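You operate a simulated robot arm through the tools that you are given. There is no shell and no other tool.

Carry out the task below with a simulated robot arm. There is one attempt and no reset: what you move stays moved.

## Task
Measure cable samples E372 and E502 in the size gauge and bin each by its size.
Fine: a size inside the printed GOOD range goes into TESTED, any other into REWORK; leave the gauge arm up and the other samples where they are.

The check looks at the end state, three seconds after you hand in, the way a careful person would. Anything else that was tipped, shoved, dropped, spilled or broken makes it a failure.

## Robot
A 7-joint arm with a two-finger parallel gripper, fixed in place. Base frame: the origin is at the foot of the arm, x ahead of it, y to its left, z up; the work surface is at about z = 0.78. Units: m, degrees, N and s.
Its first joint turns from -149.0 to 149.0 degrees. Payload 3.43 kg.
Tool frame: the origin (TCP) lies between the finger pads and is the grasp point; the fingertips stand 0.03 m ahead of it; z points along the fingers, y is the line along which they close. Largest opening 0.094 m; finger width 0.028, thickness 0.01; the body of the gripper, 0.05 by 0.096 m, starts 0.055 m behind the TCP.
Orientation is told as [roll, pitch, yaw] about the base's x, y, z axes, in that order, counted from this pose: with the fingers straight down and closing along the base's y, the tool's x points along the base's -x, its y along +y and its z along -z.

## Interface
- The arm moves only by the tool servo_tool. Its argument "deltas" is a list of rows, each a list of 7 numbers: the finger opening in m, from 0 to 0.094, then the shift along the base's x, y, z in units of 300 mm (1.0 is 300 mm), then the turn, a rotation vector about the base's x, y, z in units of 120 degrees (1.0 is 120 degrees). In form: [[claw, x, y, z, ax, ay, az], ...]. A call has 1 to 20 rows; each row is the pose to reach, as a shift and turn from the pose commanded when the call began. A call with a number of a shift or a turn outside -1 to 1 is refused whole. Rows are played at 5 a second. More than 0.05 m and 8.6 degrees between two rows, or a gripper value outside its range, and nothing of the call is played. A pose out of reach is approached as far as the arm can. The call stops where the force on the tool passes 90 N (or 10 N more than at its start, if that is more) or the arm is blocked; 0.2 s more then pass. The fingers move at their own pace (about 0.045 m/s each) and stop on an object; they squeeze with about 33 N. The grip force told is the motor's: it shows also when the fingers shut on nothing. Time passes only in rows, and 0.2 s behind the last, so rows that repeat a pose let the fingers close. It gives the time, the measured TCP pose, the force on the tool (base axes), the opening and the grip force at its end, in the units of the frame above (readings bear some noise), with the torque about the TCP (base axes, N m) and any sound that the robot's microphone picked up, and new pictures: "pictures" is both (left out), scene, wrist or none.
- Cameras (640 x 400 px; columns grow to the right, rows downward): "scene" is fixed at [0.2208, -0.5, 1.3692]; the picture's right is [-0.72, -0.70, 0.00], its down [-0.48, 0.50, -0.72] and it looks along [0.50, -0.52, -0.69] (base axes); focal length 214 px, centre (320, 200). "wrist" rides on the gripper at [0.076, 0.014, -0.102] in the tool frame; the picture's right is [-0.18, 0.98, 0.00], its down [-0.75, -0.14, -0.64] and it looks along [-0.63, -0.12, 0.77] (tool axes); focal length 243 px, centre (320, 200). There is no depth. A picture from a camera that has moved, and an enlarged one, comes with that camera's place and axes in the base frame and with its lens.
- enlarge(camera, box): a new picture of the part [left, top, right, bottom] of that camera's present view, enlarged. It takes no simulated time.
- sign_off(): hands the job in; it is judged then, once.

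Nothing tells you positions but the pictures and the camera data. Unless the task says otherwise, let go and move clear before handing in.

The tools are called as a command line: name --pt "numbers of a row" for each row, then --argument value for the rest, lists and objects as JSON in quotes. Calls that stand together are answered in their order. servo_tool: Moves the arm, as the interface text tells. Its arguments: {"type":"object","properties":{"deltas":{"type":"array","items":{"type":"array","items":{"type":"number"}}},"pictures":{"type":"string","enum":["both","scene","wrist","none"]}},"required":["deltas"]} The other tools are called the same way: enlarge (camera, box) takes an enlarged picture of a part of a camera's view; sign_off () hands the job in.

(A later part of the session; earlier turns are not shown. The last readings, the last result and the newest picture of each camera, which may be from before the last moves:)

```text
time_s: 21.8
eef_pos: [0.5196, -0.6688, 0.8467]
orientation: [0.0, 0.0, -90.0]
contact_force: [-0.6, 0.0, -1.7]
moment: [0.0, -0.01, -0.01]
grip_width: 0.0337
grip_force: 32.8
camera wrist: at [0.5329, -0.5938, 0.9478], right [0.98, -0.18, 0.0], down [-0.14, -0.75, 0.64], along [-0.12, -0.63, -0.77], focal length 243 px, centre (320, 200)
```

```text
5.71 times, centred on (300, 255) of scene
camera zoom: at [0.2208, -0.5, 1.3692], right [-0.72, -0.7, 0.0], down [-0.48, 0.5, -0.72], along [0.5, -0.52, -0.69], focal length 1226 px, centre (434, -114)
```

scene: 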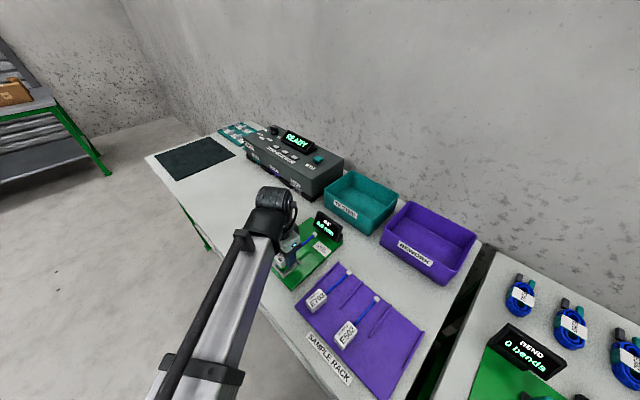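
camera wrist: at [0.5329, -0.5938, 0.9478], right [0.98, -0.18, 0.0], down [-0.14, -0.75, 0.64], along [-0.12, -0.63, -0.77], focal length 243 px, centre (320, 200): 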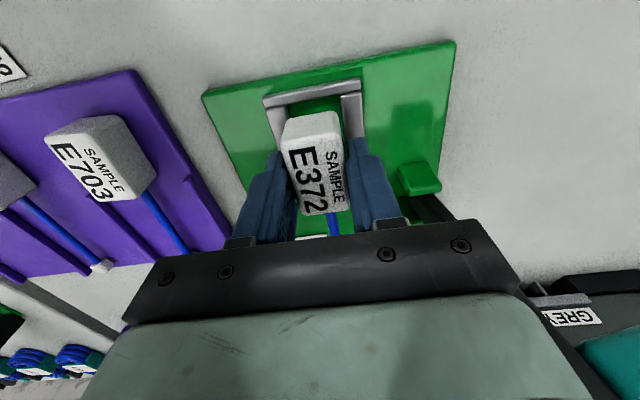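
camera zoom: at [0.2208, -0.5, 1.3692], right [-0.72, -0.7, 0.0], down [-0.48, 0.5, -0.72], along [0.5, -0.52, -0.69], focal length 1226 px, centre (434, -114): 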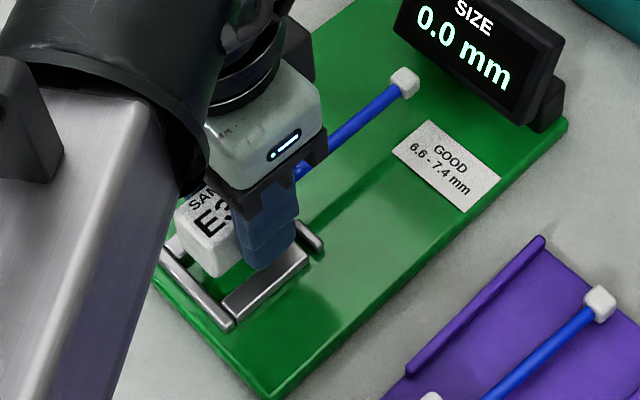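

The tag is about 1 mm left and 2 mm too far out relative to the U, so I'll correct by +1 mm x and +2 mm y. Then I'll descend gently until the fingertips or tag meet the rails.

servo_tool --pt "0.0 0.0037 0.0067 0 0 0 0" --pt "0.0 0.0037 0.0067 -0.02 0 0 0" --pt "0.0 0.0037 0.0067 -0.04 0 0 0" --pt "0.0 0.0037 0.0067 -0.048 0 0 0" --pt "0.0 0.0037 0.0067 -0.053 0 0 0" --pt "0.0 0.0037 0.0067 -0.058 0 0 0" --pt "0.0 0.0037 0.0067 -0.058 0 0 0" --pictures "wrist"

enlarge --camera "wrist" --box '[230, 70, 410, 220]'

enlarge --camera "scene" --box '[265, 240, 315, 280]'

```text
time_s: 23.4
eef_pos: [0.5198, -0.6677, 0.8294]
orientation: [0.1, 0.0, -90.1]
contact_force: [-1.4, -5.1, 22.7]
moment: [0.5, 0.03, 0.03]
grip_width: 0.0337
grip_force: 33.1
camera wrist: at [0.534, -0.5918, 0.9312], right [0.98, -0.18, 0.0], down [-0.14, -0.75, 0.64], along [-0.12, -0.63, -0.77], focal length 243 px, centre (320, 200)
```

wrist: 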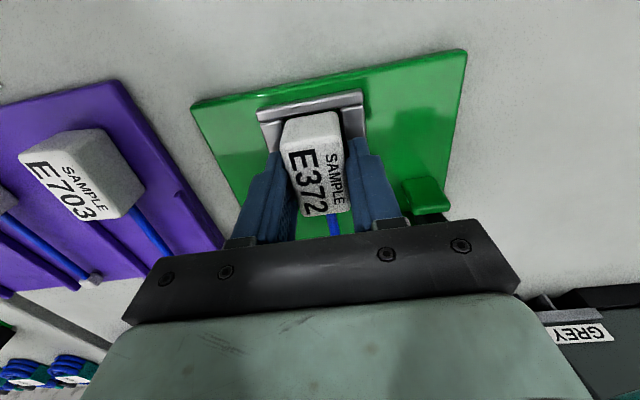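

```text
2.67 times, centred on (320, 145) of wrist
camera zoom: at [0.534, -0.5918, 0.9312], right [0.98, -0.18, 0.0], down [-0.14, -0.75, 0.64], along [-0.12, -0.63, -0.77], focal length 647 px, centre (320, 347)
```

zoom: 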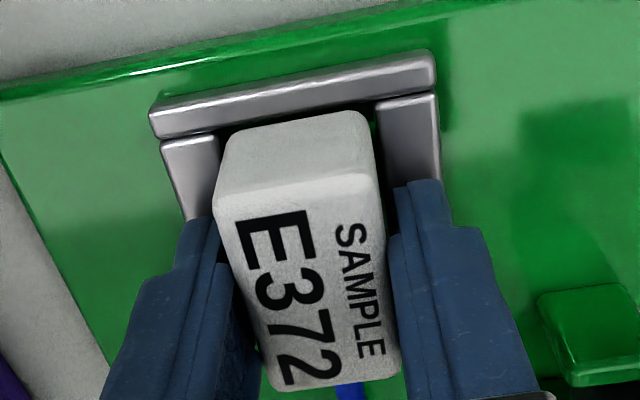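

```text
10.00 times, centred on (290, 260) of scene
camera zoom: at [0.2208, -0.5, 1.3692], right [-0.72, -0.7, 0.0], down [-0.48, 0.5, -0.72], along [0.5, -0.52, -0.69], focal length 2145 px, centre (620, -400)
```

zoom: 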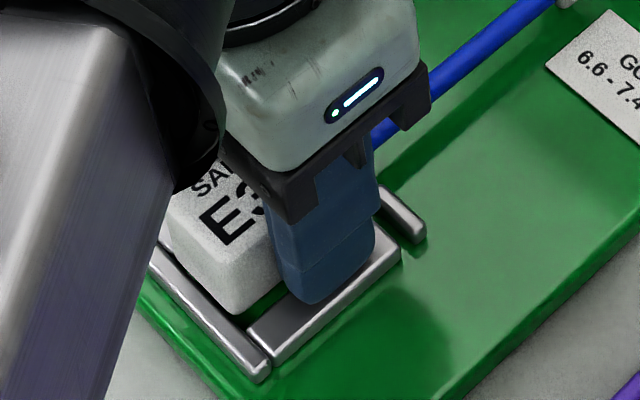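

I feel contact at about 29 mm behind the TCP, meaning the tag's back edge is on the bar, so I overcorrected y. I'll raise 2 mm, shift 2.5 mm outward and lower again.

servo_tool --pt "0.0 0 0 0.008 0 0 0" --pt "0.0 0 -0.0083 0.008 0 0 0" --pt "0.0 0 -0.0083 0.008 0 0 0" --pt "0.0 0 -0.0083 0.003 0 0 0" --pt "0.0 0 -0.0083 0.0 0 0 0" --pt "0.0 0 -0.0083 -0.003 0 0 0" --pt "0.0 0 -0.0083 -0.003 0 0 0" --pictures "wrist"

enlarge --camera "wrist" --box '[230, 70, 410, 220]'

enlarge --camera "scene" --box '[265, 240, 315, 280]'

```text
time_s: 25.0
eef_pos: [0.5208, -0.6692, 0.8301]
orientation: [0.1, 0.0, -89.9]
contact_force: [2.7, 1.9, 31.7]
moment: [0.38, 0.56, -0.14]
grip_width: 0.0338
grip_force: 33.2
camera wrist: at [0.5342, -0.5938, 0.9311], right [0.98, -0.18, 0.0], down [-0.14, -0.75, 0.64], along [-0.12, -0.63, -0.77], focal length 243 px, centre (320, 200)
```

wrist: 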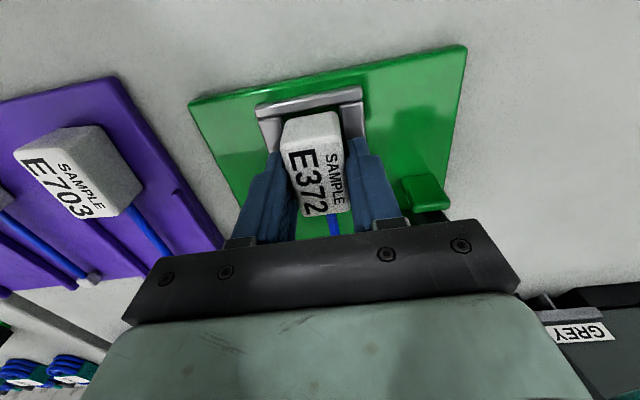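

```text
2.67 times, centred on (320, 145) of wrist
camera zoom: at [0.5342, -0.5938, 0.9311], right [0.98, -0.18, 0.0], down [-0.14, -0.75, 0.64], along [-0.12, -0.63, -0.77], focal length 647 px, centre (320, 347)
```

zoom: 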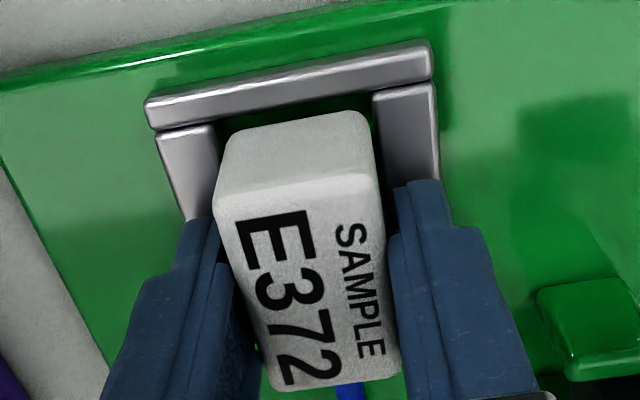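

```text
10.00 times, centred on (290, 260) of scene
camera zoom: at [0.2208, -0.5, 1.3692], right [-0.72, -0.7, 0.0], down [-0.48, 0.5, -0.72], along [0.5, -0.52, -0.69], focal length 2145 px, centre (620, -400)
```

zoom: 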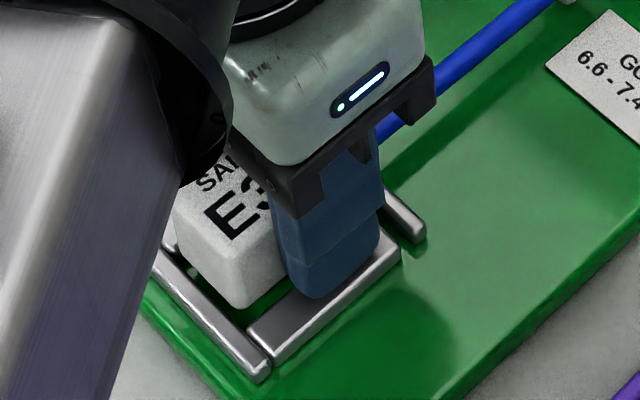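

Now contact is at a fingertip on the rail top (z≈0.800), with the tag centred in the U with about 2 mm clearance each side. I'll ease the pressure slightly and open the fingers so the tag drops the last few millimetres into the cradle.

servo_tool --pt "0.0 0 0 0.003 0 0 0" --pt "0.0 0 0 0.003 0 0 0" --pt "0.05 0 0 0.003 0 0 0" --pt "0.05 0 0 0.003 0 0 0" --pt "0.05 0 0 0.003 0 0 0" --pt "0.05 0 0 0.003 0 0 0" --pictures "wrist"

enlarge --camera "wrist" --box '[230, 70, 410, 220]'

enlarge --camera "scene" --box '[255, 220, 345, 290]'

```text
time_s: 26.4
eef_pos: [0.5216, -0.6684, 0.8281]
orientation: [0.1, -0.1, -89.9]
contact_force: [24.5, -2.1, 32.1]
moment: [0.14, -0.01, -0.01]
grip_width: 0.0361
grip_force: 0.1
camera wrist: at [0.5352, -0.5938, 0.9312], right [0.98, -0.18, 0.0], down [-0.14, -0.75, 0.64], along [-0.12, -0.63, -0.77], focal length 243 px, centre (320, 200)
```

wrist: 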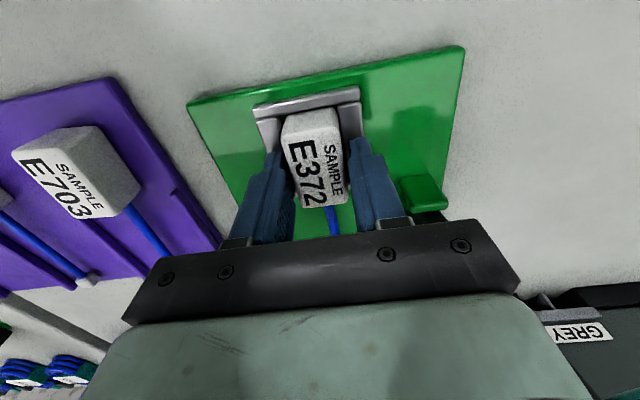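

```text
2.67 times, centred on (320, 145) of wrist
camera zoom: at [0.5352, -0.5938, 0.9312], right [0.98, -0.18, 0.0], down [-0.14, -0.75, 0.64], along [-0.12, -0.63, -0.77], focal length 647 px, centre (320, 347)
```

zoom: 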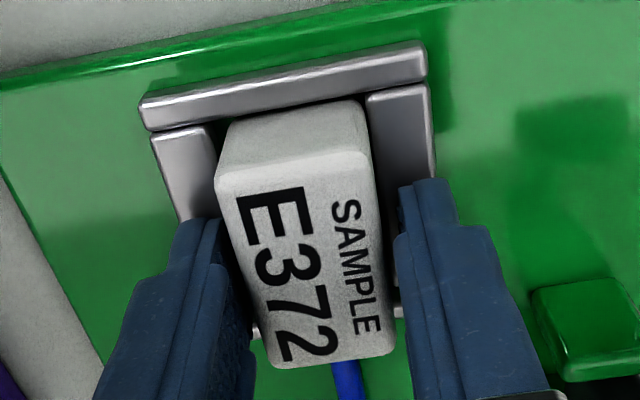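

```text
5.71 times, centred on (300, 255) of scene
camera zoom: at [0.2208, -0.5, 1.3692], right [-0.72, -0.7, 0.0], down [-0.48, 0.5, -0.72], along [0.5, -0.52, -0.69], focal length 1226 px, centre (434, -114)
```

zoom: 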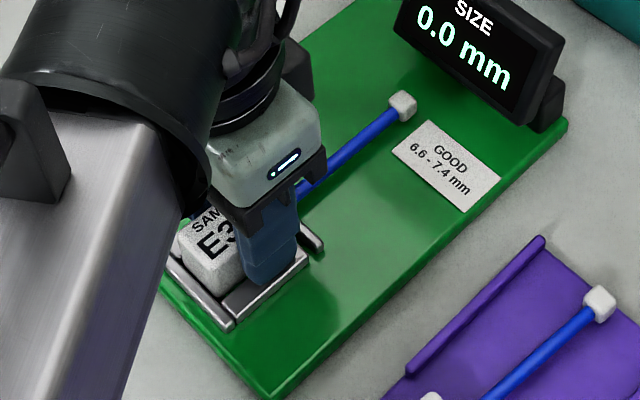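

The tag seems to have dropped into the U, but one fingertip is pressing on the rail and friction is holding it. I'll raise a little to unload, then let the fingers open.

servo_tool --pt "0.036 0 0 0.004 0 0 0" --pt "0.036 0 0 0.008 0 0 0" --pt "0.05 0 0 0.012 0 0 0" --pt "0.055 0 0 0.012 0 0 0" --pt "0.055 0 0 0.012 0 0 0" --pictures "wrist"

enlarge --camera "wrist" --box '[230, 70, 410, 220]'

enlarge --camera "scene" --box '[255, 220, 345, 290]'

```text
time_s: 27.6
eef_pos: [0.5214, -0.6699, 0.8318]
orientation: [-0.1, 0.1, -90.0]
contact_force: [-0.4, -0.1, 0.2]
moment: [0.05, 0.02, 0.01]
grip_width: 0.0549
grip_force: 0.1
camera wrist: at [0.5342, -0.5941, 0.9337], right [0.98, -0.18, 0.0], down [-0.14, -0.75, 0.64], along [-0.12, -0.63, -0.77], focal length 243 px, centre (320, 200)
```

wrist: 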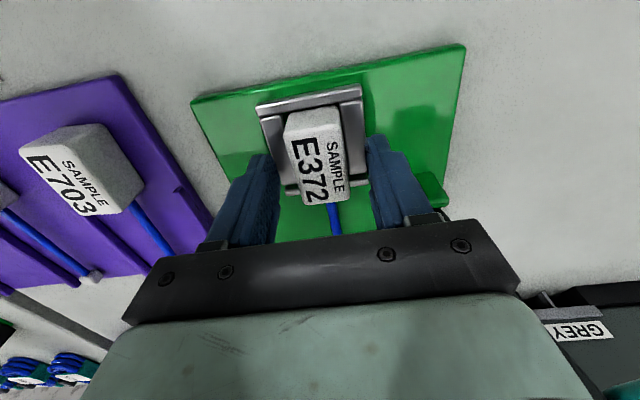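

```text
2.67 times, centred on (320, 145) of wrist
camera zoom: at [0.5342, -0.5941, 0.9337], right [0.98, -0.18, 0.0], down [-0.14, -0.75, 0.64], along [-0.12, -0.63, -0.77], focal length 647 px, centre (320, 347)
```

zoom: 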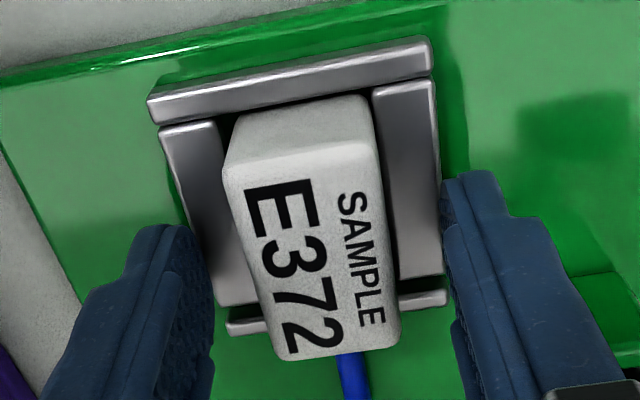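

```text
5.71 times, centred on (300, 255) of scene
camera zoom: at [0.2208, -0.5, 1.3692], right [-0.72, -0.7, 0.0], down [-0.48, 0.5, -0.72], along [0.5, -0.52, -0.69], focal length 1226 px, centre (434, -114)
```

zoom: 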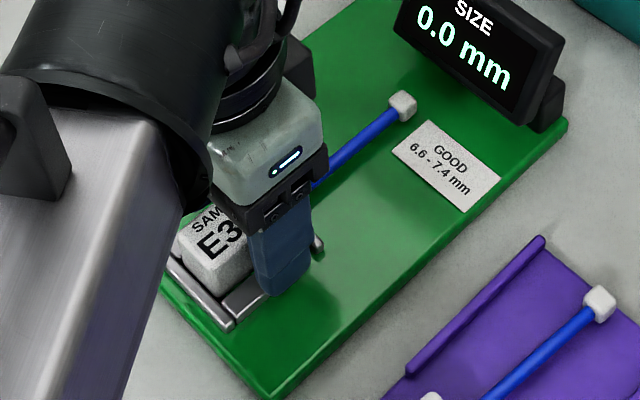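

E372 is seated in the cradle with its cable lying out past the posts. I'll rise clear and look at the gauge arm to plan lowering it.

servo_tool --pt "0.055 0 0 0.05 0 0 0" --pt "0.055 0 0 0.12 0 0 0" --pt "0.06 0 0 0.22 0 0 0" --pt "0.06 0 0.05 0.34 0 0 0" --pt "0.06 0 0.1 0.46 0 0 0" --pt "0.06 0 0.15 0.56 0 0 0" --pt "0.06 0 0.15 0.56 0 0 0"

enlarge --camera "wrist" --box '[280, 40, 480, 170]'

enlarge --camera "scene" --box '[250, 195, 350, 290]'

```text
time_s: 29.2
eef_pos: [0.52, -0.624, 1.0018]
orientation: [0.0, 0.0, -90.1]
contact_force: [0.5, -0.4, 0.0]
moment: [0.01, 0.0, -0.01]
grip_width: 0.0601
grip_force: 0.1
camera wrist: at [0.5342, -0.5494, 1.1028], right [0.98, -0.18, 0.0], down [-0.14, -0.75, 0.64], along [-0.12, -0.63, -0.77], focal length 243 px, centre (320, 200)
```

scene: 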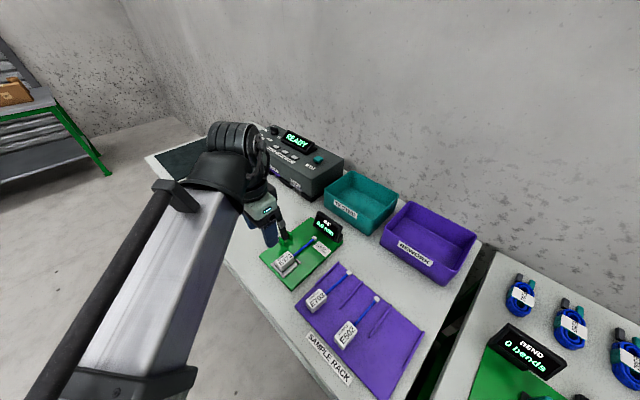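
wrist: 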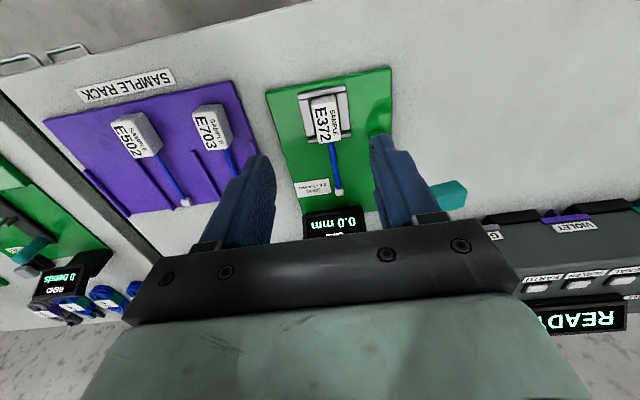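

```text
3.08 times, centred on (380, 105) of wrist
camera zoom: at [0.5342, -0.5494, 1.1028], right [0.98, -0.18, 0.0], down [-0.14, -0.75, 0.64], along [-0.12, -0.63, -0.77], focal length 746 px, centre (135, 492)
```

zoom: 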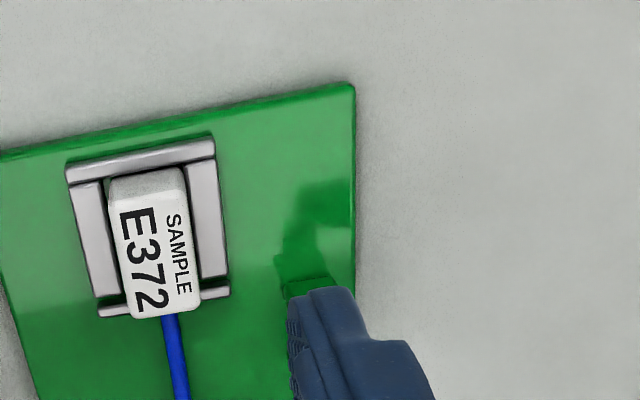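

```text
4.21 times, centred on (300, 242) of scene
camera zoom: at [0.2208, -0.5, 1.3692], right [-0.72, -0.7, 0.0], down [-0.48, 0.5, -0.72], along [0.5, -0.52, -0.69], focal length 903 px, centre (404, 21)
```

zoom: 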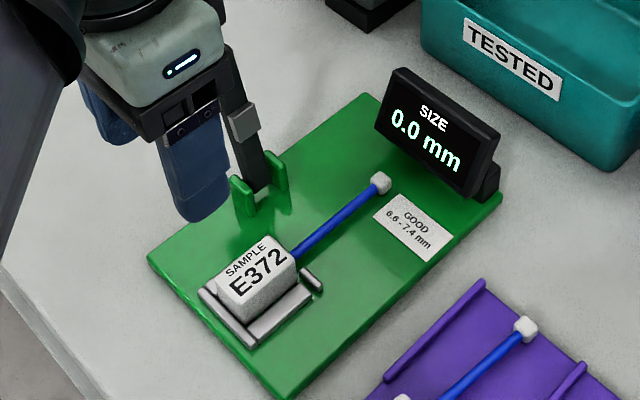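

E372 is seated well. The gauge arm's teal knob is around (0.622,−0.715,0.93), hinged near (0.588,−0.717,0.80). I'll turn the tool to yaw 0 so the fingers close along the hinge axis, and look at the knob from above.

servo_tool --pt "0.06 0 0 0.1 0 0 0.06" --pt "0.06 0.02 -0.02 0.18 0 0 0.12" --pt "0.06 0.04 -0.05 0.22 0 0 0.18" --pt "0.06 0.06 -0.08 0.24 0 0 0.24" --pt "0.06 0.08 -0.11 0.24 0 0 0.3" --pt "0.06 0.1 -0.14 0.24 0 0 0.36" --pt "0.06 0.12 -0.17 0.24 0 0 0.42" --pt "0.06 0.14 -0.2 0.24 0 0 0.48" --pt "0.06 0.17 -0.23 0.24 0 0 0.54" --pt "0.06 0.2 -0.26 0.24 0 0 0.6" --pt "0.06 0.23 -0.28 0.24 0 0 0.66" --pt "0.06 0.25 -0.3 0.22 0 0 0.72" --pt "0.06 0.263 -0.305 0.2 0 0 0.75" --pt "0.06 0.263 -0.305 0.2 0 0 0.75"

enlarge --camera "wrist" --box '[220, 20, 420, 180]'

enlarge --camera "scene" --box '[240, 180, 360, 290]'

```text
time_s: 32.2
eef_pos: [0.5996, -0.7166, 1.0609]
orientation: [0.0, 0.0, 0.1]
contact_force: [1.0, 1.2, 0.0]
moment: [0.01, -0.01, -0.02]
grip_width: 0.0602
grip_force: 0.1
camera wrist: at [0.5233, -0.703, 1.162], right [0.18, 0.98, 0.0], down [0.75, -0.14, 0.64], along [0.63, -0.12, -0.77], focal length 243 px, centre (320, 200)
```

scene: 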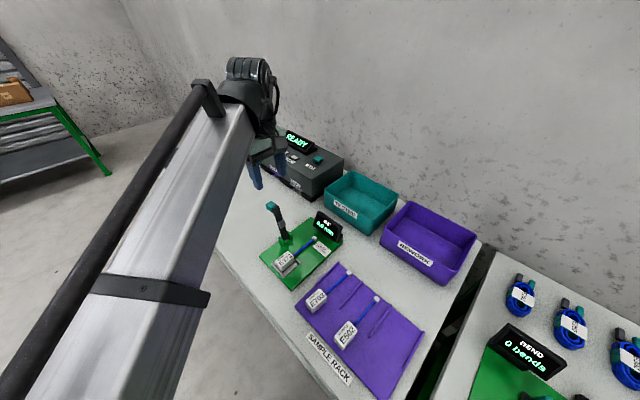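
wrist: 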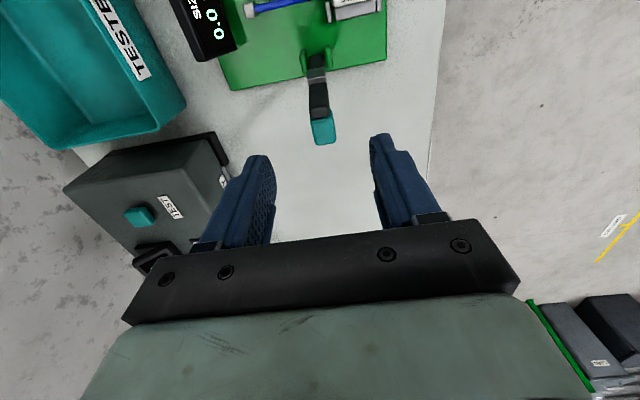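

```text
2.50 times, centred on (320, 100) of wrist
camera zoom: at [0.5233, -0.703, 1.162], right [0.18, 0.98, 0.0], down [0.75, -0.14, 0.64], along [0.63, -0.12, -0.77], focal length 606 px, centre (320, 450)
```

zoom: 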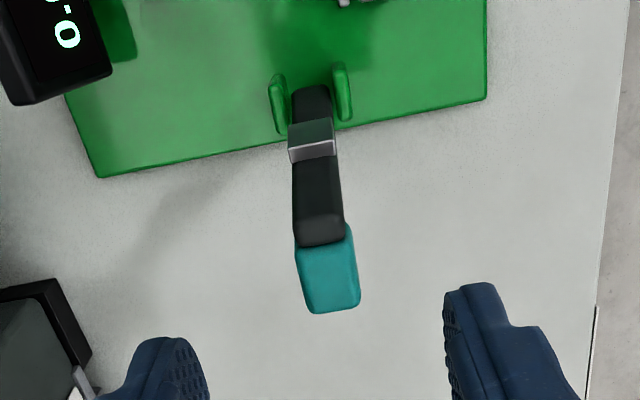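

```text
3.64 times, centred on (300, 235) of scene
camera zoom: at [0.2208, -0.5, 1.3692], right [-0.72, -0.7, 0.0], down [-0.48, 0.5, -0.72], along [0.5, -0.52, -0.69], focal length 780 px, centre (393, 73)
```

zoom: 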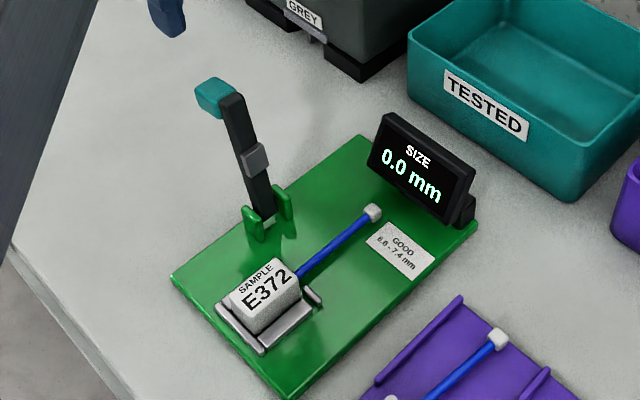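

The knob is close to under the fingers at y≈−0.718. I'll move over it at a safe height for a closer, more accurate view.

servo_tool --pt "0.06 0.04 -0.005 -0.06 0 0 0" --pt "0.06 0.08 -0.005 -0.12 0 0 0" --pt "0.06 0.08 -0.005 -0.18 0 0 0" --pt "0.06 0.08 -0.005 -0.2 0 0 0" --pt "0.06 0.08 -0.005 -0.2 0 0 0"

enlarge --camera "wrist" --box '[240, 20, 400, 180]'

enlarge --camera "scene" --box '[240, 180, 320, 250]'

```text
time_s: 33.4
eef_pos: [0.624, -0.7169, 1.001]
orientation: [0.0, 0.0, 0.0]
contact_force: [-0.5, -0.2, -0.1]
moment: [0.01, 0.05, -0.02]
grip_width: 0.06
grip_force: 0.0
camera wrist: at [0.5467, -0.7045, 1.1017], right [0.18, 0.98, 0.0], down [0.75, -0.14, 0.64], along [0.63, -0.12, -0.77], focal length 243 px, centre (320, 200)
```

scene: 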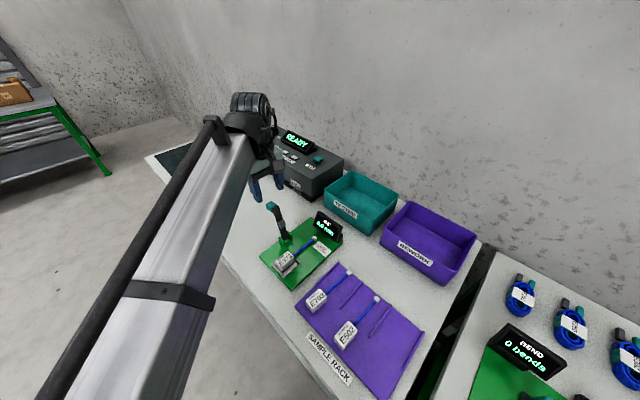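
wrist: 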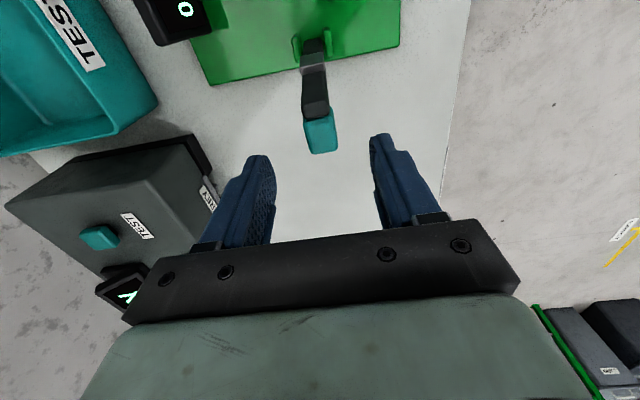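

```text
2.50 times, centred on (320, 100) of wrist
camera zoom: at [0.5467, -0.7045, 1.1017], right [0.18, 0.98, 0.0], down [0.75, -0.14, 0.64], along [0.63, -0.12, -0.77], focal length 606 px, centre (320, 450)
```

zoom: 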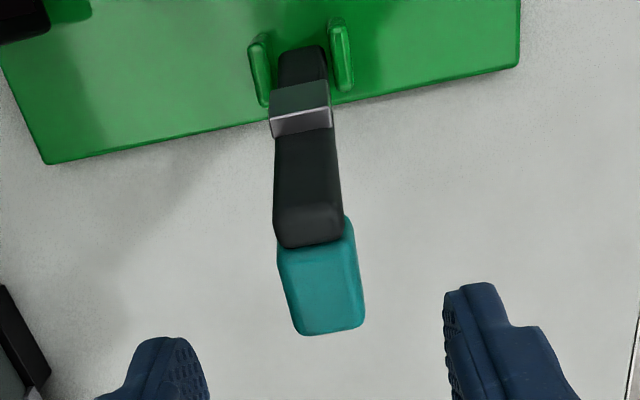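

```text
5.71 times, centred on (280, 215) of scene
camera zoom: at [0.2208, -0.5, 1.3692], right [-0.72, -0.7, 0.0], down [-0.48, 0.5, -0.72], along [0.5, -0.52, -0.69], focal length 1226 px, centre (549, 114)
```

zoom: 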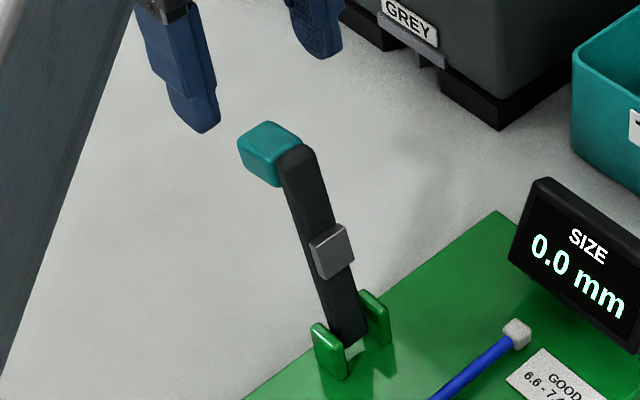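

The knob centre is at about (0.627,−0.718,0.924), and it's centred between the fingers. I'll descend around it with open fingers.

servo_tool --pt "0.055 0.012 0 -0.05 0 0 0" --pt "0.055 0.012 0 -0.1 0 0 0" --pt "0.055 0.012 0 -0.15 0 0 0" --pt "0.055 0.012 0 -0.19 0 0 0" --pt "0.055 0.012 0 -0.22 0 0 0" --pt "0.055 0.012 0 -0.22 0 0 0"

enlarge --camera "wrist" --box '[240, 60, 400, 220]'

enlarge --camera "scene" --box '[230, 160, 310, 250]'

```text
time_s: 34.8
eef_pos: [0.6278, -0.7181, 0.9337]
orientation: [0.1, 0.0, 0.0]
contact_force: [-0.2, 0.4, 0.4]
moment: [0.01, 0.01, -0.05]
grip_width: 0.0549
grip_force: 0.0
camera wrist: at [0.5503, -0.7042, 1.0355], right [0.18, 0.98, 0.0], down [0.75, -0.14, 0.64], along [0.63, -0.12, -0.77], focal length 243 px, centre (320, 200)
```

scene: 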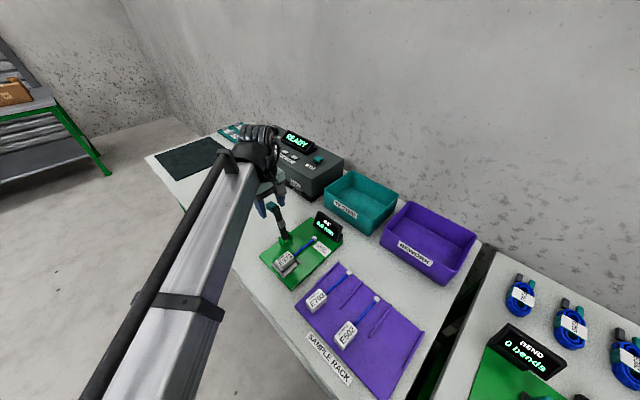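
wrist: 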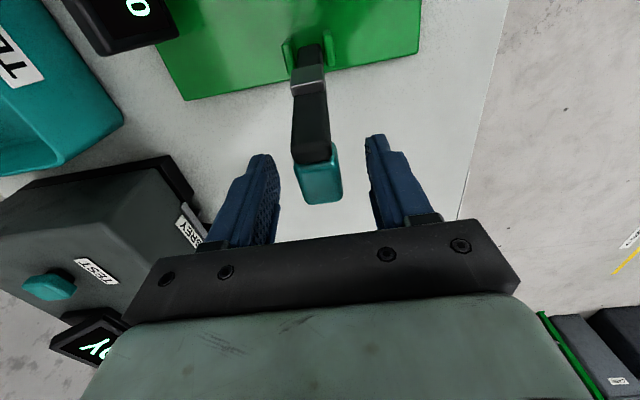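

```text
2.50 times, centred on (320, 140) of wrist
camera zoom: at [0.5503, -0.7042, 1.0355], right [0.18, 0.98, 0.0], down [0.75, -0.14, 0.64], along [0.63, -0.12, -0.77], focal length 606 px, centre (320, 350)
```

zoom: 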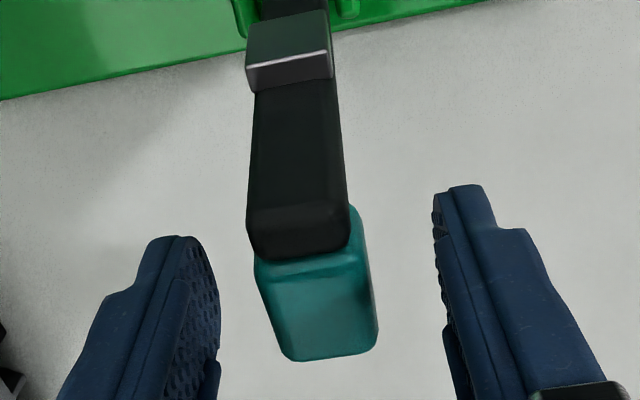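

```text
4.44 times, centred on (270, 205) of scene
camera zoom: at [0.2208, -0.5, 1.3692], right [-0.72, -0.7, 0.0], down [-0.48, 0.5, -0.72], along [0.5, -0.52, -0.69], focal length 953 px, centre (542, 178)
```

zoom: 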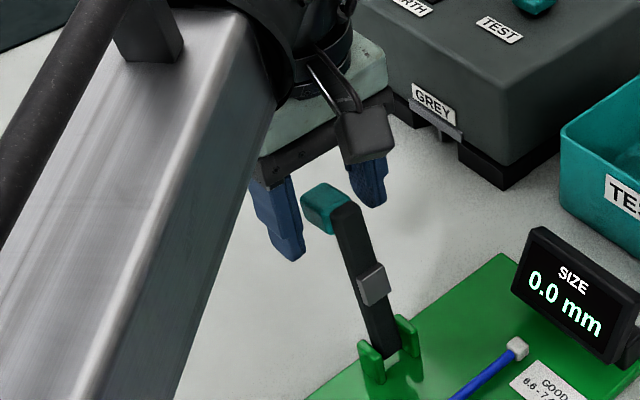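

The fingers straddle the knob well. I'll close on it.

servo_tool --pt "0.045 0 -0.003 0 0 0 0" --pt "0.035 0 -0.003 0 0 0 0" --pt "0.025 0 -0.003 0 0 0 0" --pt "0.01 0 -0.003 0 0 0 0" --pt "0.01 0 -0.003 0 0 0 0" --pt "0.01 0 -0.003 0 0 0 0" --pictures "wrist"

enlarge --camera "wrist" --box '[240, 60, 400, 220]'

```text
time_s: 36.2
eef_pos: [0.6268, -0.7176, 0.9349]
orientation: [0.0, 0.0, 0.1]
contact_force: [0.3, 7.4, -2.8]
moment: [0.06, -0.03, -0.05]
grip_width: 0.0277
grip_force: 44.7
camera wrist: at [0.5503, -0.7046, 1.0357], right [0.18, 0.98, 0.0], down [0.75, -0.14, 0.64], along [0.63, -0.12, -0.77], focal length 243 px, centre (320, 200)
```

wrist: 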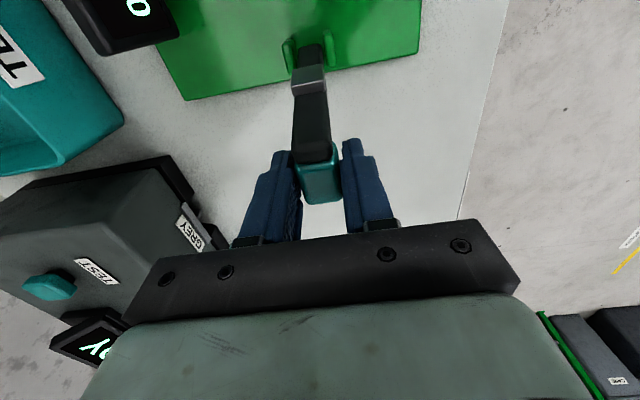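

```text
2.50 times, centred on (320, 140) of wrist
camera zoom: at [0.5503, -0.7046, 1.0357], right [0.18, 0.98, 0.0], down [0.75, -0.14, 0.64], along [0.63, -0.12, -0.77], focal length 606 px, centre (320, 350)
```

zoom: 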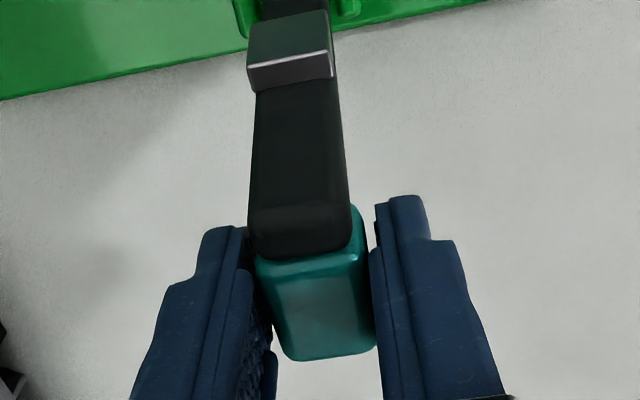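

The knob is gripped. I'll begin swinging the arm over along its arc in small steps, checking forces.

servo_tool --pt "0.01 0 0.003 0 0 0 0" --pt "0.01 -0.018 0.003 0.005 0 0 0" --pt "0.01 -0.036 0.003 0.01 0 0 0" --pt "0.01 -0.054 0.003 0.0135 0 0 0" --pt "0.01 -0.0727 0.003 0.0163 0 0 0" --pt "0.01 -0.0727 0.003 0.0163 0 0 0"

enlarge --camera "scene" --box '[230, 160, 330, 270]'

```text
time_s: 37.6
eef_pos: [0.6049, -0.7185, 0.9393]
orientation: [0.0, 0.0, -0.1]
contact_force: [11.4, -0.1, 0.7]
moment: [-0.02, -1.4, -0.11]
grip_width: 0.0281
grip_force: 45.3
camera wrist: at [0.5292, -0.7045, 1.0409], right [0.18, 0.98, 0.0], down [0.75, -0.14, 0.64], along [0.63, -0.12, -0.77], focal length 243 px, centre (320, 200)
```

scene: 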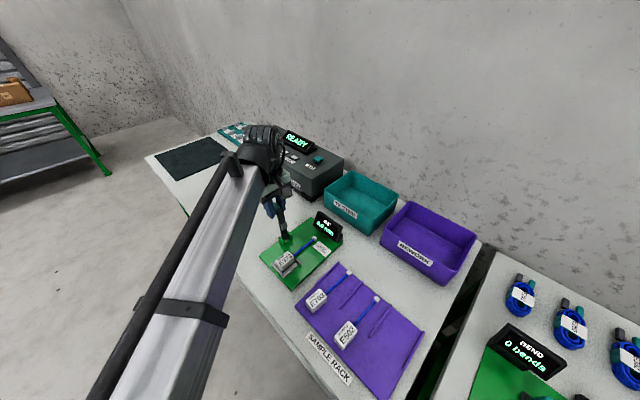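
wrist: 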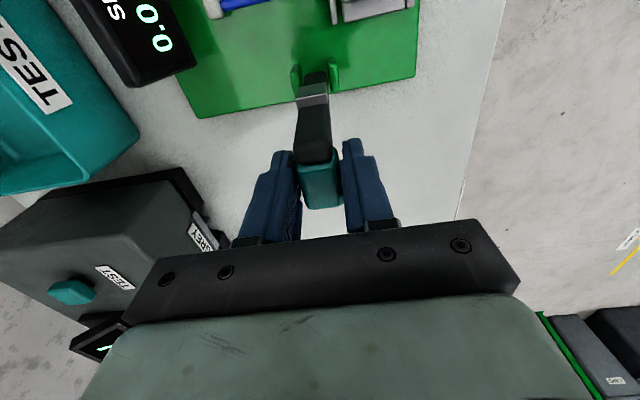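

```text
3.64 times, centred on (280, 215) of scene
camera zoom: at [0.2208, -0.5, 1.3692], right [-0.72, -0.7, 0.0], down [-0.48, 0.5, -0.72], along [0.5, -0.52, -0.69], focal length 780 px, centre (466, 146)
```

zoom: 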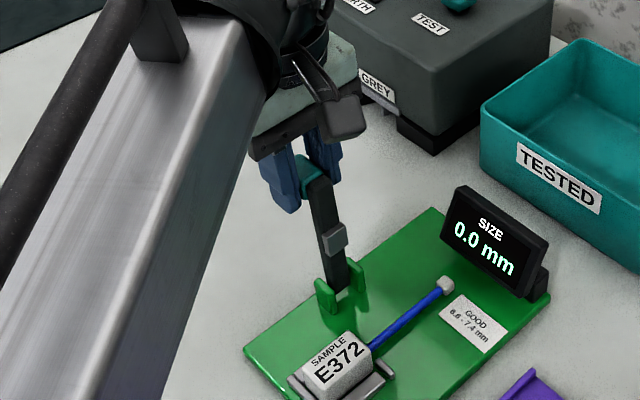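

The arm is swinging over as expected, with moderate torque from the pads as the knob turns between them. I'll continue the arc to roughly 50°.

servo_tool --pt "0.01 -0.0373 0 0.0037 0 0 0" --pt "0.01 -0.0743 0 0.0037 0 0 0" --pt "0.01 -0.1117 0 0.0007 0 0 0" --pt "0.01 -0.1483 0 -0.0057 0 0 0" --pt "0.01 -0.1843 0 -0.0153 0 0 0" --pt "0.01 -0.2193 0 -0.028 0 0 0" --pt "0.01 -0.2193 0 -0.028 0 0 0"

enlarge --camera "scene" --box '[230, 180, 330, 290]'

enlarge --camera "wrist" --box '[240, 60, 400, 220]'

```text
time_s: 39.2
eef_pos: [0.5376, -0.7174, 0.9311]
orientation: [0.0, 0.2, -0.1]
contact_force: [-0.1, -9.3, 2.6]
moment: [-0.07, -0.17, -0.19]
grip_width: 0.0281
grip_force: 44.6
camera wrist: at [0.4619, -0.7044, 1.032], right [0.19, 0.98, 0.0], down [0.75, -0.14, 0.64], along [0.63, -0.12, -0.77], focal length 243 px, centre (320, 200)
```

scene: 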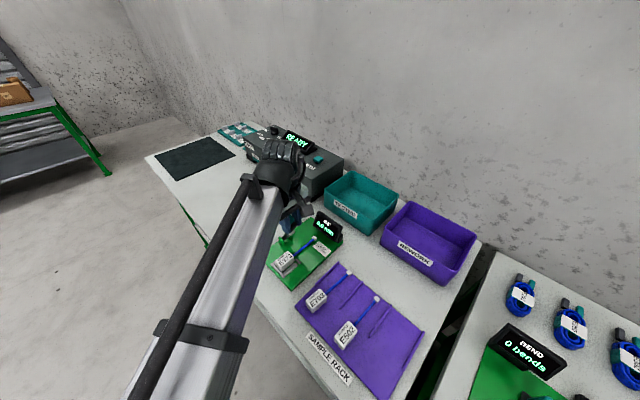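
wrist: 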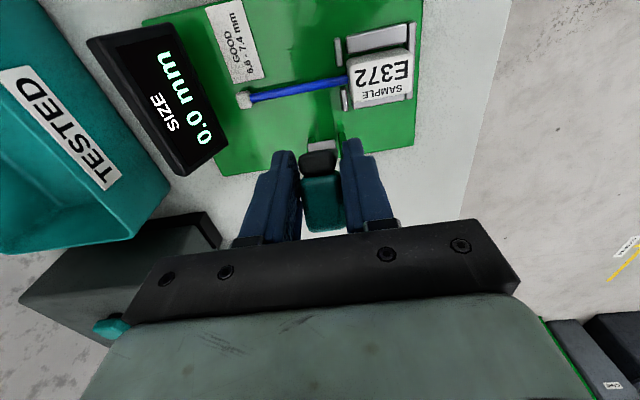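

```text
3.64 times, centred on (280, 235) of scene
camera zoom: at [0.2208, -0.5, 1.3692], right [-0.72, -0.7, 0.0], down [-0.48, 0.5, -0.72], along [0.5, -0.52, -0.69], focal length 780 px, centre (466, 73)
```

zoom: 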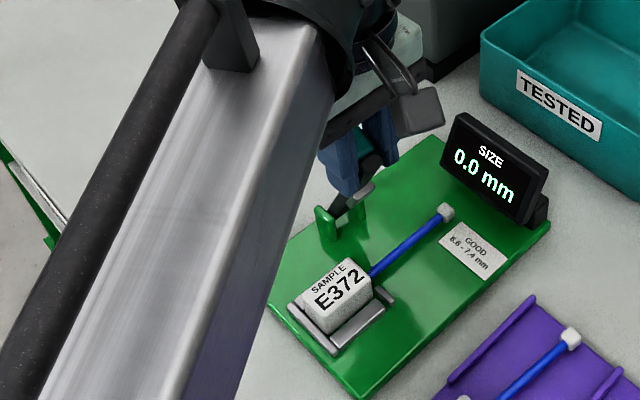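

```text
2.50 times, centred on (320, 140) of wrist
camera zoom: at [0.4619, -0.7044, 1.032], right [0.19, 0.98, 0.0], down [0.75, -0.14, 0.64], along [0.63, -0.12, -0.77], focal length 606 px, centre (320, 350)
```

zoom: 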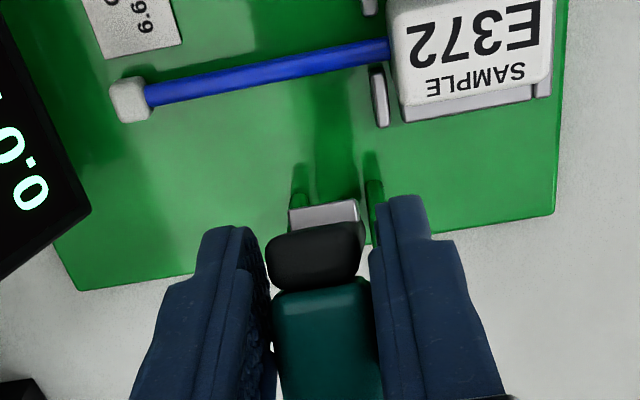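

The arm is about 40° over with low forces. I'll continue the arc to about 75°.

servo_tool --pt "0.01 -0.0337 -0.002 -0.0157 0 0 0" --pt "0.01 -0.0663 -0.002 -0.034 0 0 0" --pt "0.01 -0.0967 -0.002 -0.0553 0 0 0" --pt "0.01 -0.1253 -0.002 -0.0793 0 0 0" --pt "0.01 -0.1517 -0.002 -0.1053 0 0 0" --pt "0.01 -0.176 -0.002 -0.134 0 0 0" --pt "0.01 -0.1973 -0.002 -0.1643 0 0 0" --pt "0.01 -0.1973 -0.002 -0.1643 0 0 0"

enlarge --camera "scene" --box '[230, 180, 350, 290]'

enlarge --camera "wrist" --box '[240, 60, 400, 220]'

```text
time_s: 41.0
eef_pos: [0.4801, -0.718, 0.8824]
orientation: [0.0, -0.1, -0.1]
contact_force: [-2.6, 1.1, 14.5]
moment: [-0.01, -1.43, -0.02]
grip_width: 0.028
grip_force: 45.0
camera wrist: at [0.4031, -0.7045, 0.984], right [0.18, 0.98, 0.0], down [0.75, -0.14, 0.64], along [0.63, -0.12, -0.77], focal length 243 px, centre (320, 200)
```

scene: 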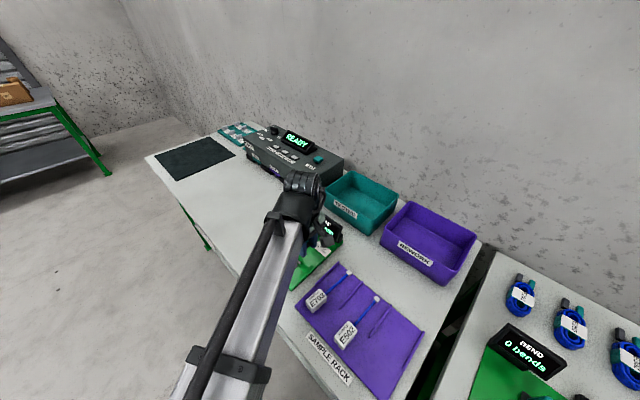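
wrist: 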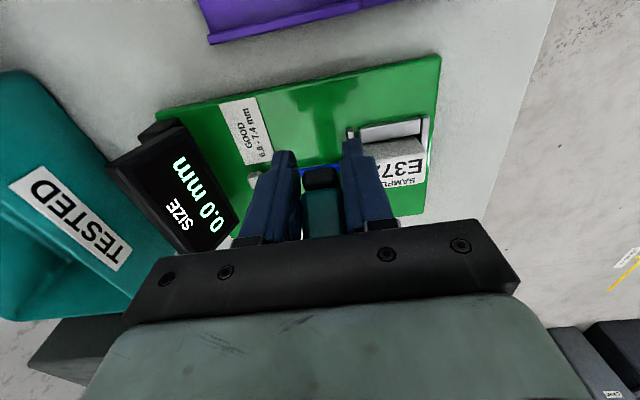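

```text
3.64 times, centred on (290, 235) of scene
camera zoom: at [0.2208, -0.5, 1.3692], right [-0.72, -0.7, 0.0], down [-0.48, 0.5, -0.72], along [0.5, -0.52, -0.69], focal length 780 px, centre (429, 73)
```

zoom: 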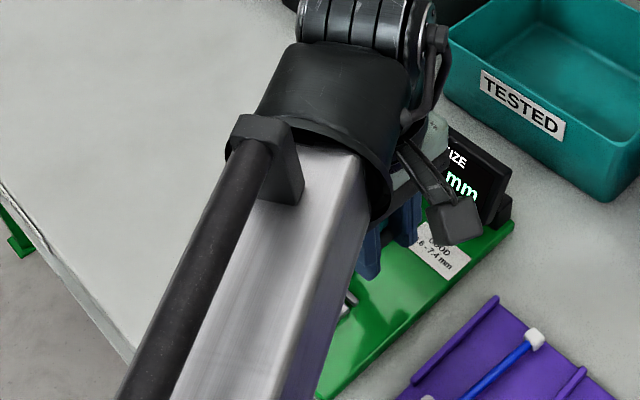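

```text
2.50 times, centred on (320, 140) of wrist
camera zoom: at [0.4031, -0.7045, 0.984], right [0.18, 0.98, 0.0], down [0.75, -0.14, 0.64], along [0.63, -0.12, -0.77], focal length 606 px, centre (320, 350)
```

zoom: 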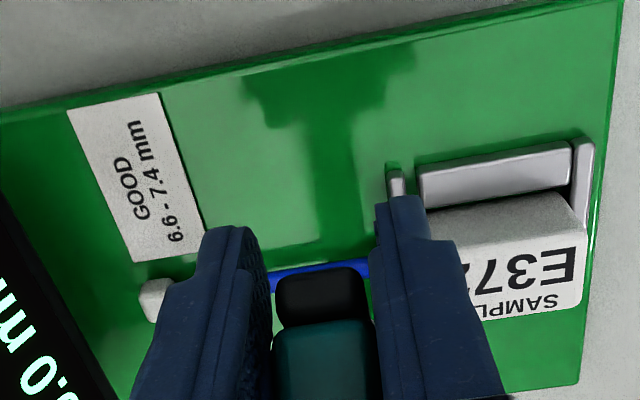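

Still tracking well, and the display is also readable from the wrist. I'll lower further to about 90° in fine steps and watch force and display.

servo_tool --pt "0.01 -0.01 0 -0.016 0 0 0" --pt "0.01 -0.0187 0 -0.0323 0 0 0" --pt "0.01 -0.027 0 -0.049 0 0 0" --pt "0.01 -0.0347 0 -0.066 0 0 0" --pt "0.01 -0.0347 0 -0.066 0 0 0" --pictures "wrist"

enlarge --camera "wrist" --box '[200, 60, 440, 240]'

```text
time_s: 42.2
eef_pos: [0.4697, -0.7182, 0.8619]
orientation: [0.0, 0.0, 0.0]
contact_force: [-12.1, -0.7, 16.5]
moment: [0.06, -1.34, 0.03]
grip_width: 0.0278
grip_force: 45.1
camera wrist: at [0.3922, -0.7044, 0.9637], right [0.18, 0.98, 0.0], down [0.75, -0.14, 0.64], along [0.63, -0.12, -0.77], focal length 243 px, centre (320, 200)
```

wrist: 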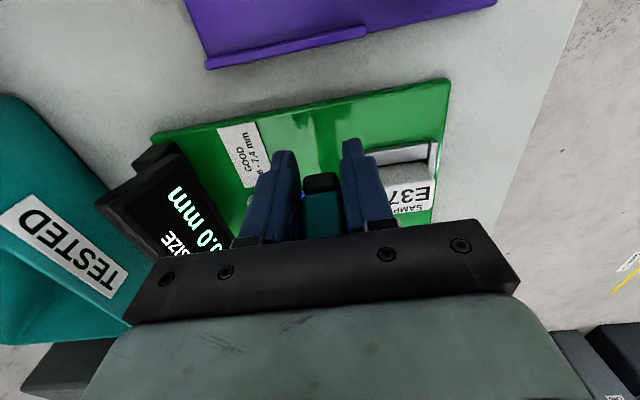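

```text
2.22 times, centred on (320, 150) of wrist
camera zoom: at [0.3922, -0.7044, 0.9637], right [0.18, 0.98, 0.0], down [0.75, -0.14, 0.64], along [0.63, -0.12, -0.77], focal length 539 px, centre (320, 311)
```

zoom: 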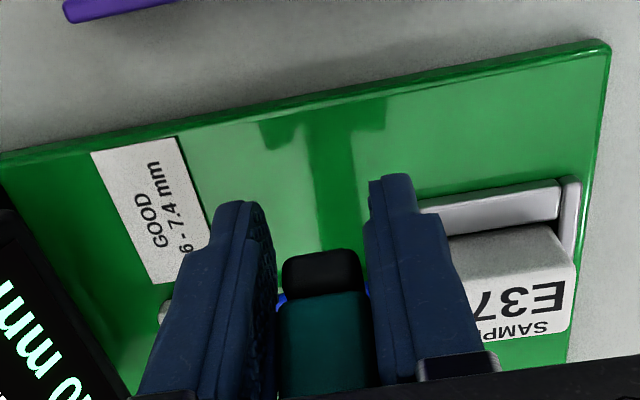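

servo_tool --pt "0.01 -0.01 0 -0.0173 0 0 0" --pt "0.01 -0.016 0 -0.035 0 0 0" --pt "0.01 -0.0195 0 -0.044 0 0 0" --pt "0.01 -0.0213 0 -0.0527 0 0 0" --pt "0.01 -0.0213 0 -0.0527 0 0 0"

enlarge --camera "wrist" --box '[80, 60, 440, 260]'

enlarge --camera "scene" --box '[270, 190, 370, 290]'

```text
time_s: 43.4
eef_pos: [0.4647, -0.7182, 0.8464]
orientation: [0.0, -0.1, 0.2]
contact_force: [-6.0, 0.3, 13.1]
moment: [-0.01, -1.52, 0.03]
grip_width: 0.0279
grip_force: 45.0
camera wrist: at [0.3864, -0.7045, 0.9478], right [0.18, 0.98, 0.0], down [0.75, -0.14, 0.64], along [0.63, -0.12, -0.77], focal length 243 px, centre (320, 200)
```

scene: 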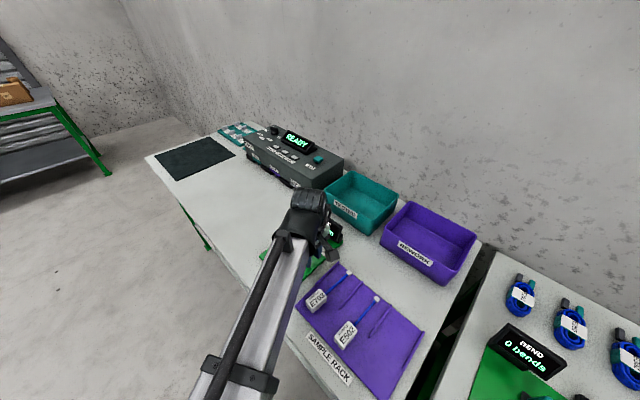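
wrist: 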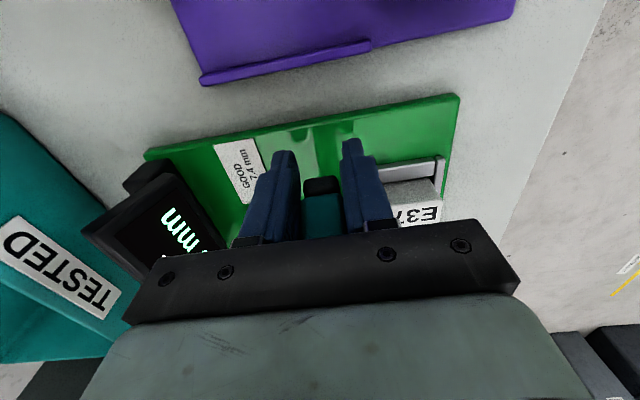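

```text
1.78 times, centred on (260, 160) of wrist
camera zoom: at [0.3864, -0.7045, 0.9478], right [0.18, 0.98, 0.0], down [0.75, -0.14, 0.64], along [0.63, -0.12, -0.77], focal length 431 px, centre (427, 271)
```

zoom: 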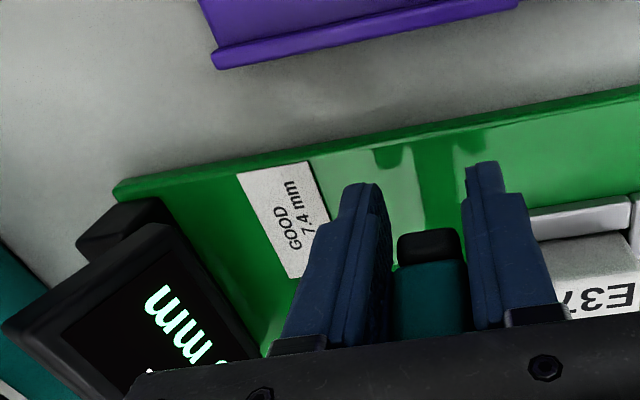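

```text
4.00 times, centred on (320, 240) of scene
camera zoom: at [0.2208, -0.5, 1.3692], right [-0.72, -0.7, 0.0], down [-0.48, 0.5, -0.72], along [0.5, -0.52, -0.69], focal length 858 px, centre (320, 40)
```

zoom: 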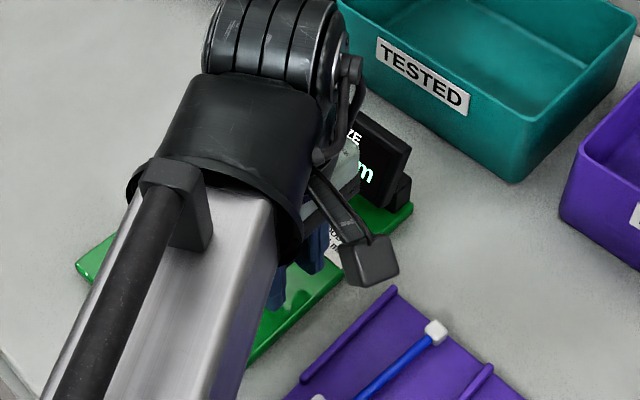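

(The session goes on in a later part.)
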